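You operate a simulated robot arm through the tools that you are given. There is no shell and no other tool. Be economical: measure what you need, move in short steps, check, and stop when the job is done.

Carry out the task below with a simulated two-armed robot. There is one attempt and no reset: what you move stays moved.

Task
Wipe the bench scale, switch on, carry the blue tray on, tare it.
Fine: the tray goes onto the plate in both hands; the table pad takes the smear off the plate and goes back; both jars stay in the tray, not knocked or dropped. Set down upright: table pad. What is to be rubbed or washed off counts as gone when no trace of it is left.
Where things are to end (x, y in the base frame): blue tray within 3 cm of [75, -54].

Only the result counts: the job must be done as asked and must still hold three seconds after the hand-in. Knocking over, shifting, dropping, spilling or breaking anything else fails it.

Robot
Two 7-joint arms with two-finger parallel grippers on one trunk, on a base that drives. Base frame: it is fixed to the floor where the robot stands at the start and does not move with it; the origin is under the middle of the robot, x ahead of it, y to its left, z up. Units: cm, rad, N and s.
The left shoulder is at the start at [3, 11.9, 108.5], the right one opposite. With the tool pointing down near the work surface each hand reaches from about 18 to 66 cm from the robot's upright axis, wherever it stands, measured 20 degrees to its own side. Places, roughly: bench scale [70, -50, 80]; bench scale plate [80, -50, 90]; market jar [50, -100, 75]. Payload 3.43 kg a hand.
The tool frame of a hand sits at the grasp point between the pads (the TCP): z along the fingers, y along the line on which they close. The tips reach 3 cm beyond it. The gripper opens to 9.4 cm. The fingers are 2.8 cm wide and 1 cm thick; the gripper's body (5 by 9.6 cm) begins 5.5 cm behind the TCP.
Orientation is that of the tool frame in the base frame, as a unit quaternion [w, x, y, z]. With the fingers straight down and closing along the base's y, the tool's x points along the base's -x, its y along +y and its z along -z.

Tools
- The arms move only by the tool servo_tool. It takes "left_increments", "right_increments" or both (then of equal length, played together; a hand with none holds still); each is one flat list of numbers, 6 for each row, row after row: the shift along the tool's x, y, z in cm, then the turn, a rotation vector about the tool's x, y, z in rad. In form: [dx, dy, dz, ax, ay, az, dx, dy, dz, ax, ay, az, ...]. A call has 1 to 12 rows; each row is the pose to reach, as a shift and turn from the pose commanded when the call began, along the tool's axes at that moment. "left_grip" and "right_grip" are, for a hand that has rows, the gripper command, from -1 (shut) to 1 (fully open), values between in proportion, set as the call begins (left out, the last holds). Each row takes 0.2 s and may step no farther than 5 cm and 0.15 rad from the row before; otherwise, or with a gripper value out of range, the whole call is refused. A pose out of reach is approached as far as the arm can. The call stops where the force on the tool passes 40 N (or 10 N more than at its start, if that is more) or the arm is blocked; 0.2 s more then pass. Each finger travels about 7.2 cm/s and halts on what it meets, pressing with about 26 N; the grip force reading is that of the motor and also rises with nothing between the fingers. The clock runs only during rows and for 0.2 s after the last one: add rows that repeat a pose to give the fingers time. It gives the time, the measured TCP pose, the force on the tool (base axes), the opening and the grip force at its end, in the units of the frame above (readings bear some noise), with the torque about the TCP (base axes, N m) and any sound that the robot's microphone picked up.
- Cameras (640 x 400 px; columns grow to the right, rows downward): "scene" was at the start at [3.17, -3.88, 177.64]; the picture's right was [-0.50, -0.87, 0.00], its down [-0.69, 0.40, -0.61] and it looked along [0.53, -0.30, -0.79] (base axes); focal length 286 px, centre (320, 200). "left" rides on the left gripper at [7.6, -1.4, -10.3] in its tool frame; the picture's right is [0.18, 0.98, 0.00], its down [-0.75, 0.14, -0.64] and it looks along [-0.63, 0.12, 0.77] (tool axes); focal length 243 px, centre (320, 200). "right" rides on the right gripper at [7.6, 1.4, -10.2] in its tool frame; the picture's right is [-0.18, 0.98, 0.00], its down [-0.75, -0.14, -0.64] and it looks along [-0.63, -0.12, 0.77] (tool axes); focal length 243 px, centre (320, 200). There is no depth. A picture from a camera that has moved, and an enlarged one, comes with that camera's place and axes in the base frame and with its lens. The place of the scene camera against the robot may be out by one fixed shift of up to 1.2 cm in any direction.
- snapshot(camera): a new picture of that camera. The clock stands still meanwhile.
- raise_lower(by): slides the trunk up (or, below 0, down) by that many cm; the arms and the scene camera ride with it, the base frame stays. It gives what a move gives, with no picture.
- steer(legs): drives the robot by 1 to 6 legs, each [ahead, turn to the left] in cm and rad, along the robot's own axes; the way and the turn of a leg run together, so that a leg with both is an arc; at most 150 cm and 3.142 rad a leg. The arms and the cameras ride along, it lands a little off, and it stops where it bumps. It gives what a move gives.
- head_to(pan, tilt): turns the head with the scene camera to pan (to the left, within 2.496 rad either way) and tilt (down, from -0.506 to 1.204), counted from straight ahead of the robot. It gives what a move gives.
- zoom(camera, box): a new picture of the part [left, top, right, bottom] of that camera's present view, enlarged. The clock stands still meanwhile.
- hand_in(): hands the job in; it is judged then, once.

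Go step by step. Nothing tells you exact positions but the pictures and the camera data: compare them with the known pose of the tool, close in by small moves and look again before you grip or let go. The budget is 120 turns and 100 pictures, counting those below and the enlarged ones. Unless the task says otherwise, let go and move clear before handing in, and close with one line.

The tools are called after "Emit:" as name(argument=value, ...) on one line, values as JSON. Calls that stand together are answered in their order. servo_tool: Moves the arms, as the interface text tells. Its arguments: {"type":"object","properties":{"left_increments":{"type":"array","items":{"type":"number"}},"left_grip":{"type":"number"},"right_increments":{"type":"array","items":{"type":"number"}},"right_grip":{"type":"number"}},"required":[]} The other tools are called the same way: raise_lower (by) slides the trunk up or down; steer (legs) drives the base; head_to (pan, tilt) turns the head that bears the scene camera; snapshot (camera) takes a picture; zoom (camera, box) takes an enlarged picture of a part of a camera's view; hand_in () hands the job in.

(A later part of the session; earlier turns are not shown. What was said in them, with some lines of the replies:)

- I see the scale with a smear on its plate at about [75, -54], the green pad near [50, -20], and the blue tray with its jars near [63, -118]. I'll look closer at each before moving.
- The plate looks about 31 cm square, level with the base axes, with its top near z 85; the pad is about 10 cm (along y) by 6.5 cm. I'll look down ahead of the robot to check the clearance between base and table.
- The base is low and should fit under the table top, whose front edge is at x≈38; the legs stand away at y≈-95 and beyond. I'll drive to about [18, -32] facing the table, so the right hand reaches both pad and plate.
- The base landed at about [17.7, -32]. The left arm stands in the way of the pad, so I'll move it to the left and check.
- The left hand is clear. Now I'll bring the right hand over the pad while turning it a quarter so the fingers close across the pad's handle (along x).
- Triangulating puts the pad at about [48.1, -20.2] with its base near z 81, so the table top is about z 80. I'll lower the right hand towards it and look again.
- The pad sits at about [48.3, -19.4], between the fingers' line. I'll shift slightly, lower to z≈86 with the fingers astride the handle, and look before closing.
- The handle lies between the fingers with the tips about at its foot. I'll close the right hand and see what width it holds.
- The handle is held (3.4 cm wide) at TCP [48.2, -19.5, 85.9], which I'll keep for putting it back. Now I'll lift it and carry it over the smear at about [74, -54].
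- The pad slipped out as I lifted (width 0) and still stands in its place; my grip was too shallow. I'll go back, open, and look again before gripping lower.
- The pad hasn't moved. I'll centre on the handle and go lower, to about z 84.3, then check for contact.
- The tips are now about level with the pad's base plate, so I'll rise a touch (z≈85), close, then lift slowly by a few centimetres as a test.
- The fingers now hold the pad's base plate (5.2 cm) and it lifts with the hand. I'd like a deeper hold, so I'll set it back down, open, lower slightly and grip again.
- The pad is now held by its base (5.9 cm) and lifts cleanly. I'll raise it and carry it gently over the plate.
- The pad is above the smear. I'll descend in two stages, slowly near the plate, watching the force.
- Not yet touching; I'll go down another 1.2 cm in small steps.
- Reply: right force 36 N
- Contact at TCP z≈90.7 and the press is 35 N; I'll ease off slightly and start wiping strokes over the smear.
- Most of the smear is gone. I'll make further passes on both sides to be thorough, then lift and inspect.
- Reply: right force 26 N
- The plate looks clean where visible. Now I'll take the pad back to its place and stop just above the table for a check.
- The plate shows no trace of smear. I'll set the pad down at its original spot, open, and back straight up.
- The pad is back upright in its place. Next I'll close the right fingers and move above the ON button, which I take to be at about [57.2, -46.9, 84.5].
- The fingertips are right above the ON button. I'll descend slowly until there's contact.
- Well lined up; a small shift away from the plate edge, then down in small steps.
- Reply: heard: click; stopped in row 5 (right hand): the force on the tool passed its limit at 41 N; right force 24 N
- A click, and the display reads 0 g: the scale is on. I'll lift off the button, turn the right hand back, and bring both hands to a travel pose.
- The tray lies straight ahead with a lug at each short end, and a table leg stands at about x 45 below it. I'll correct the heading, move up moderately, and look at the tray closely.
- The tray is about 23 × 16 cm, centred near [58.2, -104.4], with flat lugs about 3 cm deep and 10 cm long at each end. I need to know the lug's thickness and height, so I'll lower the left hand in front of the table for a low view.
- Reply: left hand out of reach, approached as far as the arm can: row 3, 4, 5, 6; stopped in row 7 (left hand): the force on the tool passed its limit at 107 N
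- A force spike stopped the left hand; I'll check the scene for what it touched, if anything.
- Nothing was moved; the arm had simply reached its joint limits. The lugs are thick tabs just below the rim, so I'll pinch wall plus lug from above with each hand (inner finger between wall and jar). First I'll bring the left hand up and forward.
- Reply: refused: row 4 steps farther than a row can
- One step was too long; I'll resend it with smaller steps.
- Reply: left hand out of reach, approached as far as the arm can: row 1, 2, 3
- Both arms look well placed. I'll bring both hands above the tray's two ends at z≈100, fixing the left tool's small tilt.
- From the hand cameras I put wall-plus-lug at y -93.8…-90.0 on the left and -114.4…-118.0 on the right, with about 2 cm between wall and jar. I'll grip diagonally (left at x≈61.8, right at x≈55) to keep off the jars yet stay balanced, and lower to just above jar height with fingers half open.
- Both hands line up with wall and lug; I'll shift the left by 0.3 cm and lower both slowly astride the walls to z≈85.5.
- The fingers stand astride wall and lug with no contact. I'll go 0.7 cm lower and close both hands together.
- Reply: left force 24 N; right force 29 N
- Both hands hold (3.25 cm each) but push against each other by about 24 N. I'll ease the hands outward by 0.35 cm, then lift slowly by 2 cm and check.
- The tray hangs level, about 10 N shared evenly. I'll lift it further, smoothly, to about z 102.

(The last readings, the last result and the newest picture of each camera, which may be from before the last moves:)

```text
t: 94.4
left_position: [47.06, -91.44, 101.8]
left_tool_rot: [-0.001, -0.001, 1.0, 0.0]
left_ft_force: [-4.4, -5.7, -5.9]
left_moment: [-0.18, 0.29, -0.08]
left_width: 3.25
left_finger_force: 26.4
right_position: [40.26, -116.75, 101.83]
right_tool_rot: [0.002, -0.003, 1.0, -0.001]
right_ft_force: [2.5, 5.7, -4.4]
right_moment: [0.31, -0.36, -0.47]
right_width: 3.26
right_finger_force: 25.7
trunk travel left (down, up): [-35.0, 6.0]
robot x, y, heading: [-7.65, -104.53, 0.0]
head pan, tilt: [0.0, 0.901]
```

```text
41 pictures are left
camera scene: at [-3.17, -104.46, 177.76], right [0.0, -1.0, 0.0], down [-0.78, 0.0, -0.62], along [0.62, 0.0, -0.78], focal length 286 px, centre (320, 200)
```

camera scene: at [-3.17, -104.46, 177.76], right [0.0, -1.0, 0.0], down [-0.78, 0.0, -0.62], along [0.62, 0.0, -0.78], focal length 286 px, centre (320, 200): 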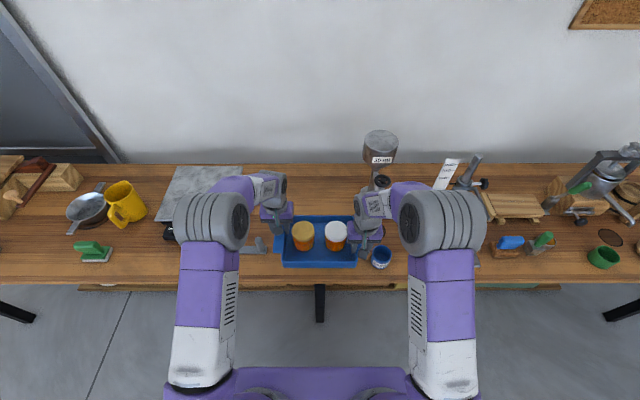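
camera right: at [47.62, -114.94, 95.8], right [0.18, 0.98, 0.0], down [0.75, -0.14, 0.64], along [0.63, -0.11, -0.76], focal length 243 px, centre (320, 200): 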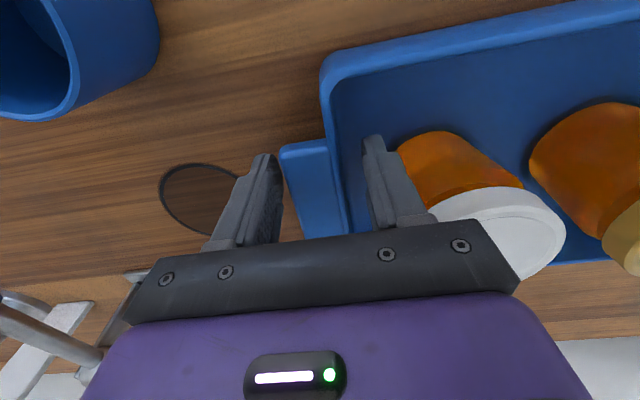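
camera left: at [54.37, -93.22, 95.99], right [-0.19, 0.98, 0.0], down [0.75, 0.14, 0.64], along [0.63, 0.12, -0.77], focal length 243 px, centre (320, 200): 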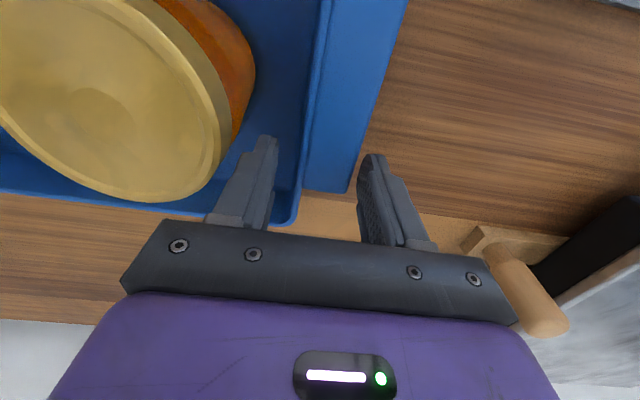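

The tray is steady with both jars upright. I'll back off a bit more, turn left, drive along the table, and turn back to face the scale.

Emit:
steer(legs=[[-14, 0], [0, 1.571]])

Emit:
steer(legs=[[50, 0], [0, -1.571]])

Emit:
snapshot(camera="scene")

```text
t: 99.5
left_position: [-33.71, -49.52, 101.79]
left_tool_rot: [-0.001, -0.702, 0.712, -0.001]
left_ft_force: [0.8, -1.5, -5.3]
left_moment: [0.02, -0.15, -0.03]
left_width: 3.26
left_finger_force: 25.8
right_position: [-8.54, -56.69, 101.85]
right_tool_rot: [0.0, -0.705, 0.709, 0.001]
right_ft_force: [-1.6, 1.2, -4.1]
right_moment: [0.01, 0.13, -0.4]
right_width: 3.27
right_finger_force: 25.5
trunk travel left (down, up): [-35.0, 6.0]
robot x, y, heading: [-21.51, -104.45, 1.56]
head pan, tilt: [0.0, 0.901]
```

```text
t: 106.2
left_position: [33.26, -40.92, 101.78]
left_tool_rot: [-0.001, -0.008, 1.0, 0.0]
left_ft_force: [-0.3, 0.1, -4.6]
left_moment: [-0.04, 0.04, 0.01]
left_width: 3.28
left_finger_force: 26.2
right_position: [26.92, -66.47, 101.83]
right_tool_rot: [0.002, -0.012, 1.0, 0.0]
right_ft_force: [0.3, 0.4, -3.8]
right_moment: [0.19, -0.08, -0.38]
right_width: 3.26
right_finger_force: 25.8
trunk travel left (down, up): [-35.0, 6.0]
robot x, y, heading: [-21.13, -55.02, 0.016]
head pan, tilt: [0.0, 0.901]
```

```text
40 pictures are left
camera scene: at [-16.69, -54.79, 177.77], right [0.02, -1.0, 0.0], down [-0.78, -0.01, -0.62], along [0.62, 0.01, -0.78], focal length 286 px, centre (320, 200)
```

scene: 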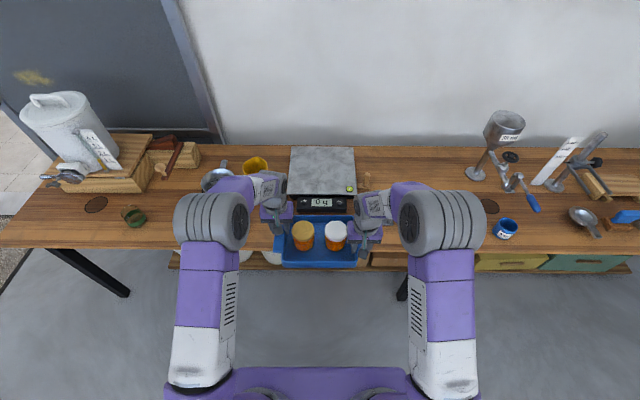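

I'm in front of the scale, tray level at z≈102 (hand tips well above the plate). I'll correct the heading and drive forward, then measure before lowering.

Emit:
steer(legs=[[0, -0.016], [38, 0]])

Emit:
snapshot(camera="scene")

Emit:
snapshot(camera="left")

Emit:
snapshot(camera="right")

```text
t: 108.9
left_position: [70.94, -41.81, 101.82]
left_tool_rot: [-0.002, 0.0, 1.0, 0.0]
left_ft_force: [-1.4, 0.0, -4.4]
left_moment: [-0.05, 0.05, 0.05]
left_width: 3.27
left_finger_force: 25.8
right_position: [64.22, -67.15, 101.76]
right_tool_rot: [0.001, -0.004, 1.0, 0.0]
right_ft_force: [2.4, 0.6, -4.8]
right_moment: [0.12, -0.07, -0.31]
right_width: 3.27
right_finger_force: 26.2
trunk travel left (down, up): [-35.0, 6.0]
robot x, y, heading: [16.3, -54.93, 0.003]
head pan, tilt: [0.0, 0.901]
```

```text
39 pictures are left
camera scene: at [20.74, -54.82, 177.77], right [0.0, -1.0, 0.0], down [-0.78, 0.0, -0.62], along [0.62, 0.0, -0.78], focal length 286 px, centre (320, 200)
```

scene: 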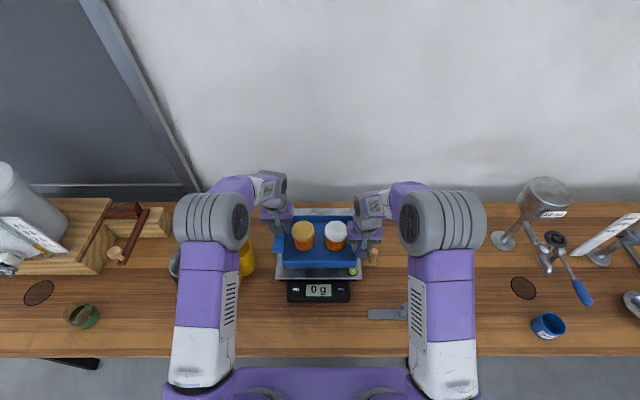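

```text
38 pictures are left
camera left: at [63.32, -43.29, 112.1], right [-0.18, 0.98, 0.0], down [0.76, 0.14, 0.64], along [0.63, 0.12, -0.77], focal length 243 px, centre (320, 200)
```

left: 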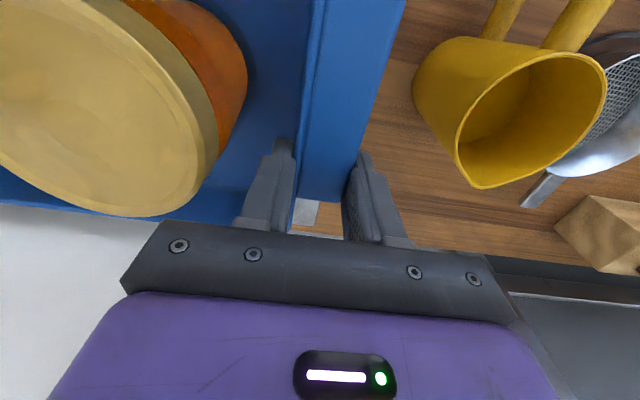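

```text
37 pictures are left
camera right: at [56.52, -65.69, 112.15], right [0.18, 0.98, 0.0], down [0.75, -0.14, 0.64], along [0.63, -0.11, -0.76], focal length 243 px, centre (320, 200)
```

right: 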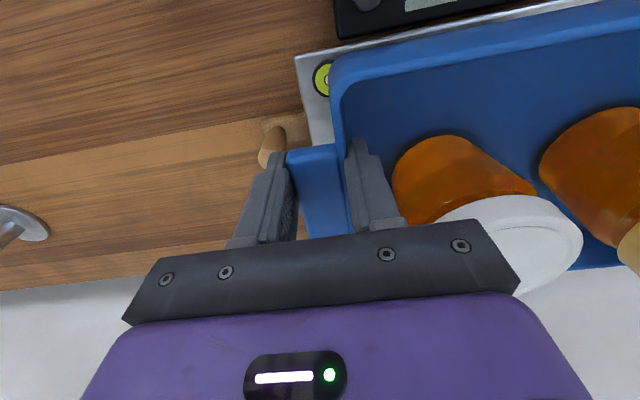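

The tray centre is about [67.3, -54.5]; it needs about 7.7 cm more forward and 0.5 cm left. I'll drive forward 3.5 cm first, then finish with the arms.

Emit:
steer(legs=[[3.5, 0]])

```text
t: 109.8
left_position: [74.19, -41.82, 101.95]
left_tool_rot: [-0.002, 0.0, 1.0, -0.001]
left_ft_force: [-0.7, -1.0, -5.2]
left_moment: [-0.16, -0.09, 0.18]
left_width: 3.25
left_finger_force: 26.2
right_position: [67.45, -67.14, 101.91]
right_tool_rot: [0.002, -0.003, 1.0, -0.001]
right_ft_force: [0.6, -0.3, -4.5]
right_moment: [0.19, 0.12, -0.27]
right_width: 3.26
right_finger_force: 25.7
trunk travel left (down, up): [-35.0, 6.0]
robot x, y, heading: [19.56, -54.4, -0.0]
head pan, tilt: [0.0, 0.901]
```

Now I'll shift the tray forward 4.4 cm and left 0.5 cm, then lower to about 2 cm above contact (contact expected at TCP z≈91.1).

Emit:
servo_tool(left_increments=[-0.6, 0.1, 0, 0, 0, 0, -1.6, 0.2, 0, 0, 0, 0, -2.6, 0.3, 0, 0, 0, 0, -3.6, 0.4, 0, 0, 0, 0, -4.4, 0.5, 0.3, 0, 0, 0, -4.4, 0.5, 1.5, 0, 0, 0, -4.4, 0.5, 3, 0, 0, 0, -4.4, 0.5, 4.5, 0, 0, 0, -4.4, 0.5, 6, 0, 0, 0, -4.4, 0.5, 7.5, 0, 0, 0, -4.4, 0.5, 8.3, 0, 0, 0, -4.4, 0.5, 8.5, 0, 0, 0], right_increments=[-0.6, 0.1, 0, 0, 0, 0, -1.6, 0.2, 0, 0, 0, 0, -2.6, 0.3, 0, 0, 0, 0, -3.6, 0.4, 0, 0, 0, 0, -4.4, 0.5, 0.3, 0, 0, 0, -4.4, 0.5, 1.5, 0, 0, 0, -4.4, 0.5, 3, 0, 0, 0, -4.4, 0.5, 4.5, 0, 0, 0, -4.4, 0.5, 6, 0, 0, 0, -4.4, 0.5, 7.5, 0, 0, 0, -4.4, 0.5, 8.3, 0, 0, 0, -4.4, 0.5, 8.5, 0, 0, 0])

Emit:
zoom(camera="scene", box=[240, 190, 400, 310])

Emit:
snapshot(camera="right")

```text
t: 112.4
left_position: [78.7, -41.18, 93.21]
left_tool_rot: [-0.002, 0.001, 1.0, -0.001]
left_ft_force: [-0.5, 2.2, -4.3]
left_moment: [-0.21, 0.11, -0.08]
left_width: 3.26
left_finger_force: 25.6
right_position: [71.8, -66.68, 93.29]
right_tool_rot: [0.002, -0.003, 1.0, 0.0]
right_ft_force: [0.7, -1.0, -6.7]
right_moment: [-0.06, -0.03, -0.23]
right_width: 3.24
right_finger_force: 26.0
trunk travel left (down, up): [-35.0, 6.0]
robot x, y, heading: [19.75, -54.34, -0.0]
head pan, tilt: [0.0, 0.901]
```

```text
3.33 times, centred on (320, 250) of scene
camera zoom: at [24.08, -54.81, 177.77], right [0.0, -1.0, 0.0], down [-0.78, 0.0, -0.62], along [0.62, 0.0, -0.78], focal length 953 px, centre (320, 33)
```

zoom: 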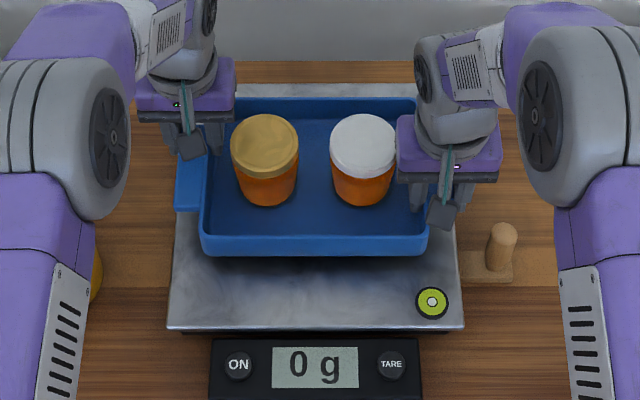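

```text
35 pictures are left
camera right: at [64.22, -65.21, 103.63], right [0.18, 0.98, 0.0], down [0.75, -0.14, 0.64], along [0.63, -0.12, -0.76], focal length 243 px, centre (320, 200)
```

right: 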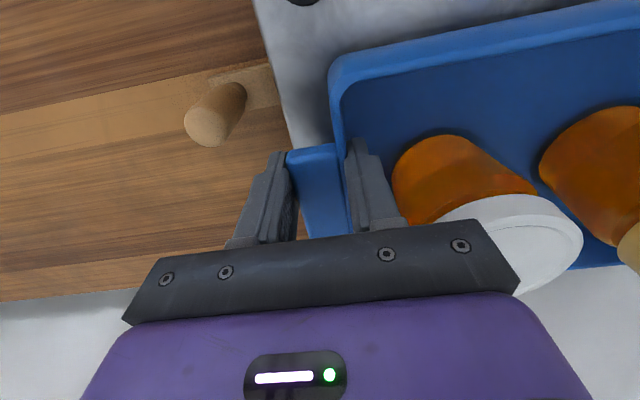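

The tray centre works out at about [74.9, -54.1], well inside the plate. I'll lower the last 2 cm slowly and watch for the load to come off.

Emit:
servo_tool(left_increments=[0, 0, 0.4, 0, 0, 0, 0, 0, 0.8, 0, 0, 0, 0, 0, 1.2, 0, 0, 0, 0, 0, 1.5, 0, 0, 0, 0, 0, 1.8, 0, 0, 0, 0, 0, 2, 0, 0, 0, 0, 0, 2, 0, 0, 0], right_increments=[0, 0, 0.4, 0, 0, 0, 0, 0, 0.8, 0, 0, 0, 0, 0, 1.2, 0, 0, 0, 0, 0, 1.5, 0, 0, 0, 0, 0, 1.8, 0, 0, 0, 0, 0, 2, 0, 0, 0, 0, 0, 2, 0, 0, 0])

Emit:
zoom(camera="scene", box=[240, 190, 400, 310])

```text
t: 114.0
left_position: [78.73, -41.26, 91.28]
left_tool_rot: [-0.002, -0.001, 1.0, 0.0]
left_ft_force: [1.6, 4.3, -6.5]
left_moment: [-0.1, 0.07, 0.29]
left_width: 3.25
left_finger_force: 25.9
right_position: [72.01, -66.63, 91.38]
right_tool_rot: [0.001, -0.003, 1.0, -0.001]
right_ft_force: [-1.1, -2.9, -4.6]
right_moment: [0.14, -0.08, -0.05]
right_width: 3.24
right_finger_force: 26.0
trunk travel left (down, up): [-35.0, 6.0]
robot x, y, heading: [19.64, -54.98, 0.003]
head pan, tilt: [0.0, 0.901]
```

```text
3.33 times, centred on (320, 250) of scene
camera zoom: at [24.07, -54.81, 177.77], right [0.0, -1.0, 0.0], down [-0.78, 0.0, -0.62], along [0.62, 0.0, -0.78], focal length 953 px, centre (320, 33)
```

zoom: 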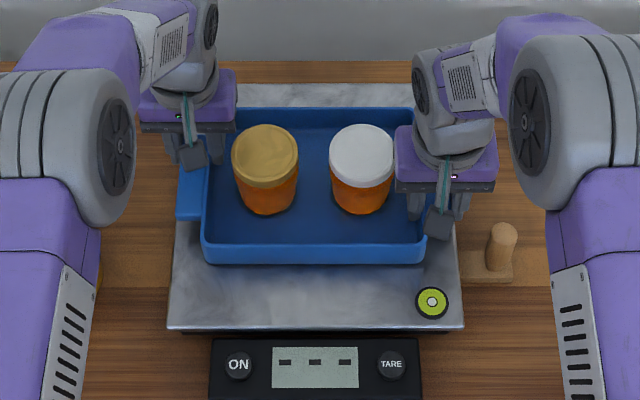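

The display shows "- - -" (contact, unsettled), while the hands still bear most of the load. I'll lower by a few more millimetres.

Emit:
servo_tool(left_increments=[0, 0, 0.1, 0, 0, 0, 0, 0, 0.2, 0, 0, 0, 0, 0, 0.25, 0, 0, 0], right_increments=[0, 0, 0.1, 0, 0, 0, 0, 0, 0.2, 0, 0, 0, 0, 0, 0.25, 0, 0, 0])

Emit:
zoom(camera="scene", box=[240, 190, 400, 310])

```text
t: 114.8
left_position: [78.65, -41.24, 91.22]
left_tool_rot: [0.0, -0.001, 1.0, 0.0]
left_ft_force: [5.7, 7.0, 3.4]
left_moment: [0.04, 0.72, 0.24]
left_width: 3.22
left_finger_force: 25.8
right_position: [71.91, -66.55, 91.31]
right_tool_rot: [0.003, -0.003, 1.0, 0.0]
right_ft_force: [-3.0, -6.9, 11.3]
right_moment: [0.08, 0.79, 0.01]
right_width: 3.26
right_finger_force: 26.0
trunk travel left (down, up): [-35.0, 6.0]
robot x, y, heading: [19.53, -54.78, 0.002]
head pan, tilt: [0.0, 0.901]
```

```text
3.33 times, centred on (320, 250) of scene
camera zoom: at [23.91, -54.79, 177.8], right [0.0, -1.0, 0.0], down [-0.78, 0.0, -0.62], along [0.62, 0.0, -0.78], focal length 953 px, centre (320, 33)
```

zoom: 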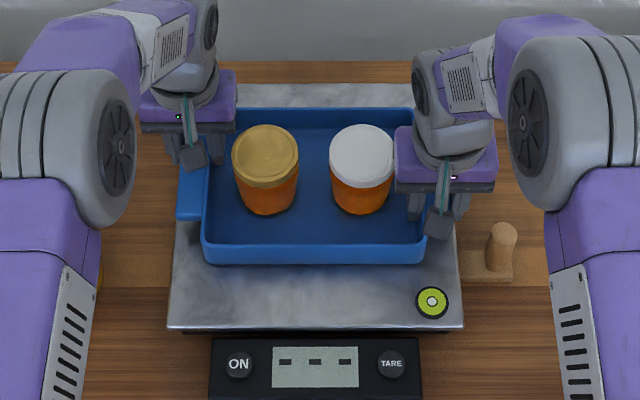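

The tray rests on the plate. I'll open both hands just enough to clear, then raise them straight up.

Emit:
servo_tool(left_increments=[0, 0, 0, 0, 0, 0, 0, 0, 0, 0, 0, 0, 0, 0, 0, 0, 0, 0], right_increments=[0, 0, 0, 0, 0, 0, 0, 0, 0, 0, 0, 0, 0, 0, 0, 0, 0, 0], left_grip=0.02, right_grip=0.02)

Emit:
servo_tool(left_increments=[0, 0, -0.5, 0, 0, 0, 0, 0, -1.5, 0, 0, 0, 0, 0, -3, 0, 0, 0, 0, 0, -5, 0, 0, 0, 0, 0, -7.5, 0, 0, 0, 0, 0, -10, 0, 0, 0, 0, 0, -12, 0, 0, 0], right_increments=[0, 0, -0.5, 0, 0, 0, 0, 0, -1.5, 0, 0, 0, 0, 0, -3, 0, 0, 0, 0, 0, -5, 0, 0, 0, 0, 0, -7.5, 0, 0, 0, 0, 0, -10, 0, 0, 0, 0, 0, -12, 0, 0, 0])

Emit:
zoom(camera="scene", box=[240, 190, 400, 310])

```text
t: 115.6
left_position: [78.61, -41.28, 91.02]
left_tool_rot: [-0.002, 0.0, 1.0, 0.0]
left_ft_force: [-0.6, 0.0, 0.5]
left_moment: [-0.01, 0.0, 0.02]
left_width: 4.78
left_finger_force: 0.1
right_position: [71.9, -66.56, 91.06]
right_tool_rot: [0.002, -0.003, 1.0, 0.0]
right_ft_force: [-0.1, 0.0, 0.3]
right_moment: [0.03, 0.02, 0.01]
right_width: 4.78
right_finger_force: 0.0
trunk travel left (down, up): [-35.0, 6.0]
robot x, y, heading: [19.72, -54.38, -0.002]
head pan, tilt: [0.0, 0.901]
```

```text
t: 117.2
left_position: [78.5, -41.17, 103.19]
left_tool_rot: [-0.001, 0.0, 1.0, 0.0]
left_ft_force: [-0.6, 0.0, -0.3]
left_moment: [0.01, 0.0, 0.02]
left_width: 4.82
left_finger_force: 0.0
right_position: [71.8, -66.71, 103.16]
right_tool_rot: [0.002, -0.004, 1.0, 0.001]
right_ft_force: [0.6, -0.1, 0.1]
right_moment: [-0.01, 0.03, 0.01]
right_width: 4.79
right_finger_force: 0.2
trunk travel left (down, up): [-35.0, 6.0]
robot x, y, heading: [19.82, -54.53, 0.002]
head pan, tilt: [0.0, 0.901]
```

```text
3.33 times, centred on (320, 250) of scene
camera zoom: at [23.89, -54.81, 177.77], right [0.0, -1.0, 0.0], down [-0.78, 0.0, -0.62], along [0.62, 0.0, -0.78], focal length 953 px, centre (320, 33)
```

zoom: 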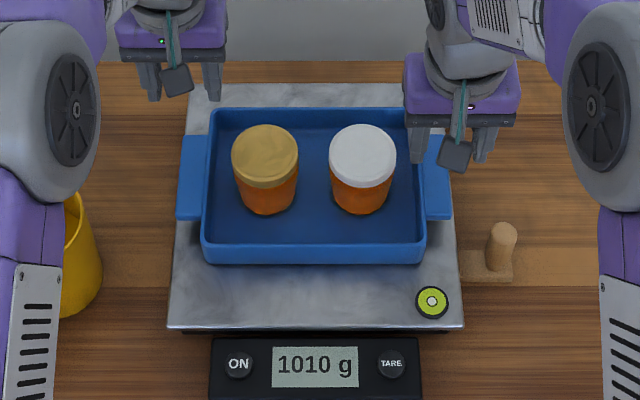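

The scale reads 1010 g, the tray sits at about [74.8, -54.2] with both jars upright. Now I'll bring the closed right fingers over the TARE button at about [56.9, -61.7].

Emit:
servo_tool(right_increments=[2, 0.5, -1, 0, 0, 0, 5, 1.5, -1, 0, 0, 0, 8, 2.5, -1, 0, 0, 0, 11, 3.6, -1, 0, 0, 0, 14, 4.6, -1, 0, 0, 0, 15, 5, 1, 0, 0, 0, 15, 5, 4, 0, 0, 0, 15, 5, 7, 0, 0, 0, 15, 5, 9, 0, 0, 0, 15, 5, 9, 0, 0, 0], right_grip=-1)

Emit:
snapshot(camera="right")

Emit:
zoom(camera="scene", box=[240, 210, 400, 330])

```text
t: 119.4
left_position: [78.59, -41.23, 103.19]
left_tool_rot: [-0.002, 0.001, 1.0, 0.0]
left_ft_force: [0.2, 0.3, -0.3]
left_moment: [0.01, 0.01, -0.04]
left_width: 4.79
left_finger_force: 0.0
right_position: [56.86, -61.79, 93.83]
right_tool_rot: [0.003, -0.002, 1.0, 0.001]
right_ft_force: [-1.1, -0.5, -0.3]
right_moment: [0.0, 0.01, 0.0]
right_width: 0.02
right_finger_force: 25.8
trunk travel left (down, up): [-35.0, 6.0]
robot x, y, heading: [19.99, -54.5, 0.006]
head pan, tilt: [0.0, 0.901]
```

```text
31 pictures are left
camera right: at [49.14, -60.36, 104.21], right [0.18, 0.98, 0.0], down [0.75, -0.14, 0.65], along [0.63, -0.11, -0.76], focal length 243 px, centre (320, 200)
```

right: 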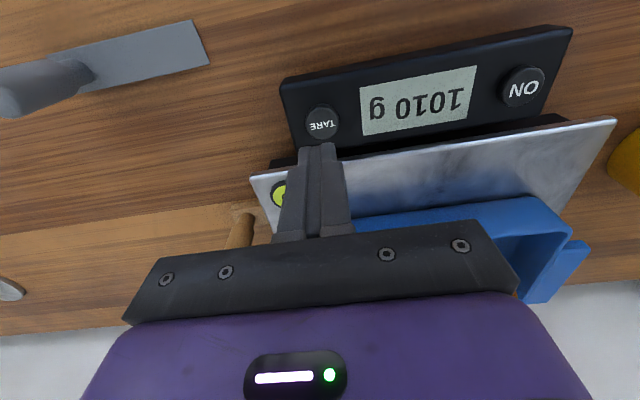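

```text
3.33 times, centred on (320, 270) of scene
camera zoom: at [23.93, -54.82, 177.77], right [0.0, -1.0, 0.0], down [-0.78, 0.0, -0.62], along [0.62, 0.0, -0.78], focal length 953 px, centre (320, -33)
```

zoom: 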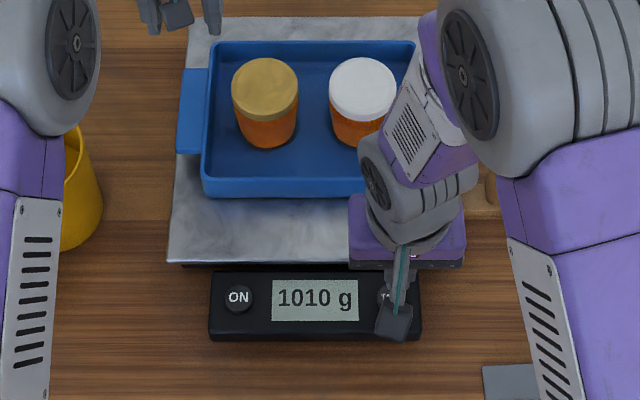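

The fingertips line up with TARE (about [57.1, -61.5]). I'll press down slowly, listening for the click.

Emit:
servo_tool(right_increments=[0, 0.2, 2, 0, 0, 0, 0, 0.2, 4, 0, 0, 0, 0, 0.2, 5, 0, 0, 0, 0, 0.2, 5.6, 0, 0, 0, 0, 0.2, 6, 0, 0, 0, 0, 0.2, 6.4, 0, 0, 0, 0, 0.2, 6.6, 0, 0, 0])

Emit:
zoom(camera="scene", box=[280, 260, 400, 330])

```text
t: 121.0
left_position: [78.61, -41.11, 103.31]
left_tool_rot: [-0.002, 0.0, 1.0, -0.001]
left_ft_force: [1.1, 0.3, 0.4]
left_moment: [-0.01, -0.04, -0.03]
left_width: 4.8
left_finger_force: 0.0
right_position: [56.88, -61.54, 87.65]
right_tool_rot: [0.002, -0.003, 1.0, 0.0]
right_ft_force: [-1.6, -2.1, 14.6]
right_moment: [-0.04, 0.07, 0.0]
right_width: 0.01
right_finger_force: 26.3
trunk travel left (down, up): [-35.0, 6.0]
robot x, y, heading: [19.98, -54.59, 0.004]
head pan, tilt: [0.0, 0.901]
heard: click
```

```text
5.33 times, centred on (340, 295) of scene
camera zoom: at [23.83, -54.81, 177.79], right [0.0, -1.0, 0.0], down [-0.78, 0.0, -0.62], along [0.62, 0.0, -0.78], focal length 1525 px, centre (213, -307)
```

zoom: 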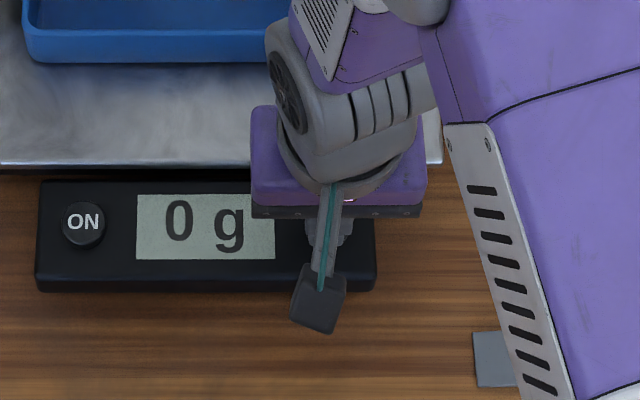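

A click, and the display reads 0 g. I'll lift the hand straight off the button, raise the left too, and check everything.

Emit:
servo_tool(right_increments=[0, 0, -2, 0, 0, 0, 0, 0, -5, 0, 0, 0, 0, 0, -9, 0, 0, 0, 0, 0, -13, 0, 0, 0, 0, 0, -17, 0, 0, 0, 1, 0, -21, 0, 0, 0, 2, 0, -24, 0, 0, 0], left_increments=[0, 0, -2, 0, 0, 0, 0, 0, -4, 0, 0, 0, 0, 0, -6, 0, 0, 0, 0, 0, -8, 0, 0, 0, 0, 0, -10, 0, 0, 0, 0, 0, -11, 0, 0, 0, 0, 0, -12, 0, 0, 0])

Emit:
steer(legs=[[-28, 0]])

Emit:
snapshot(camera="scene")

Emit:
zoom(camera="scene", box=[210, 140, 430, 280])

```text
t: 122.6
left_position: [78.5, -41.44, 115.13]
left_tool_rot: [-0.002, 0.001, 1.0, -0.001]
left_ft_force: [0.4, -0.8, -0.1]
left_moment: [0.04, -0.03, 0.0]
left_width: 4.79
left_finger_force: 0.1
right_position: [54.69, -61.41, 111.52]
right_tool_rot: [0.002, -0.002, 1.0, -0.001]
right_ft_force: [-0.5, 0.3, -0.8]
right_moment: [0.01, -0.01, -0.01]
right_width: 0.0
right_finger_force: 25.6
trunk travel left (down, up): [-35.0, 6.0]
robot x, y, heading: [19.46, -54.49, -0.002]
head pan, tilt: [0.0, 0.901]
```

```text
t: 124.5
left_position: [50.7, -41.26, 115.1]
left_tool_rot: [-0.001, -0.002, 1.0, 0.0]
left_ft_force: [-0.6, -0.4, 0.1]
left_moment: [-0.02, -0.03, 0.02]
left_width: 4.82
left_finger_force: 0.1
right_position: [26.91, -61.41, 111.48]
right_tool_rot: [0.002, -0.004, 1.0, 0.0]
right_ft_force: [0.8, -0.3, 0.2]
right_moment: [0.0, -0.03, 0.02]
right_width: 0.0
right_finger_force: 25.7
trunk travel left (down, up): [-35.0, 6.0]
robot x, y, heading: [-8.07, -54.9, 0.002]
head pan, tilt: [0.0, 0.901]
```

```text
28 pictures are left
camera scene: at [-3.94, -54.87, 177.77], right [0.0, -1.0, 0.0], down [-0.78, 0.0, -0.62], along [0.62, 0.0, -0.78], focal length 286 px, centre (320, 200)
```

scene: 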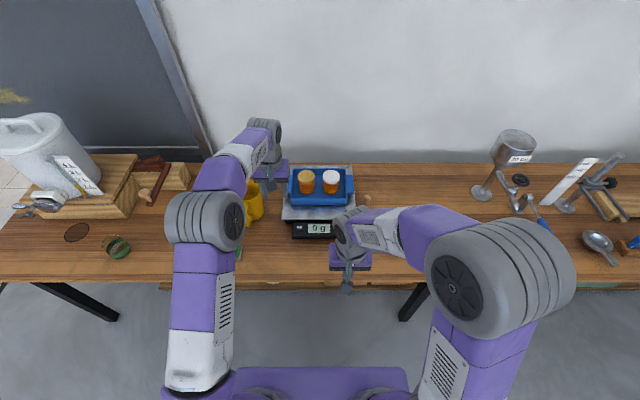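

```text
2.86 times, centred on (320, 210) of scene
camera zoom: at [-3.94, -54.87, 177.77], right [0.0, -1.0, 0.0], down [-0.78, 0.0, -0.62], along [0.62, 0.0, -0.78], focal length 817 px, centre (320, 171)
```

zoom: 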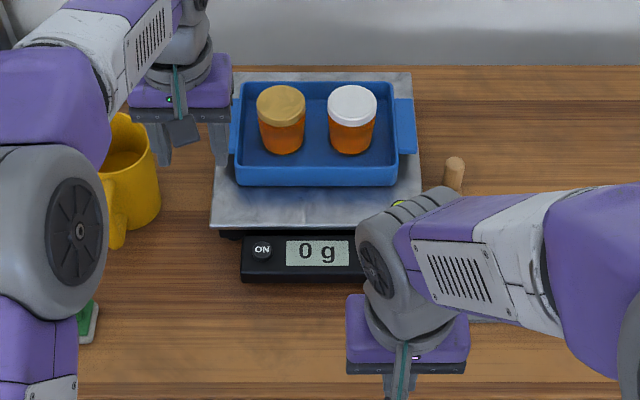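

The scale reads 0 g with the tray centred on the plate and both jars upright. The plate is clean, the pad is back in place and both hands are clear, so I'm handing in.

Emit:
hand_in()

```text
The job is handed in.
```

The scale plate is wiped clean with the pad back upright in its place, the scale is on, and the blue tray stands at about [75, -54] with both jars upright, tared to 0 g.
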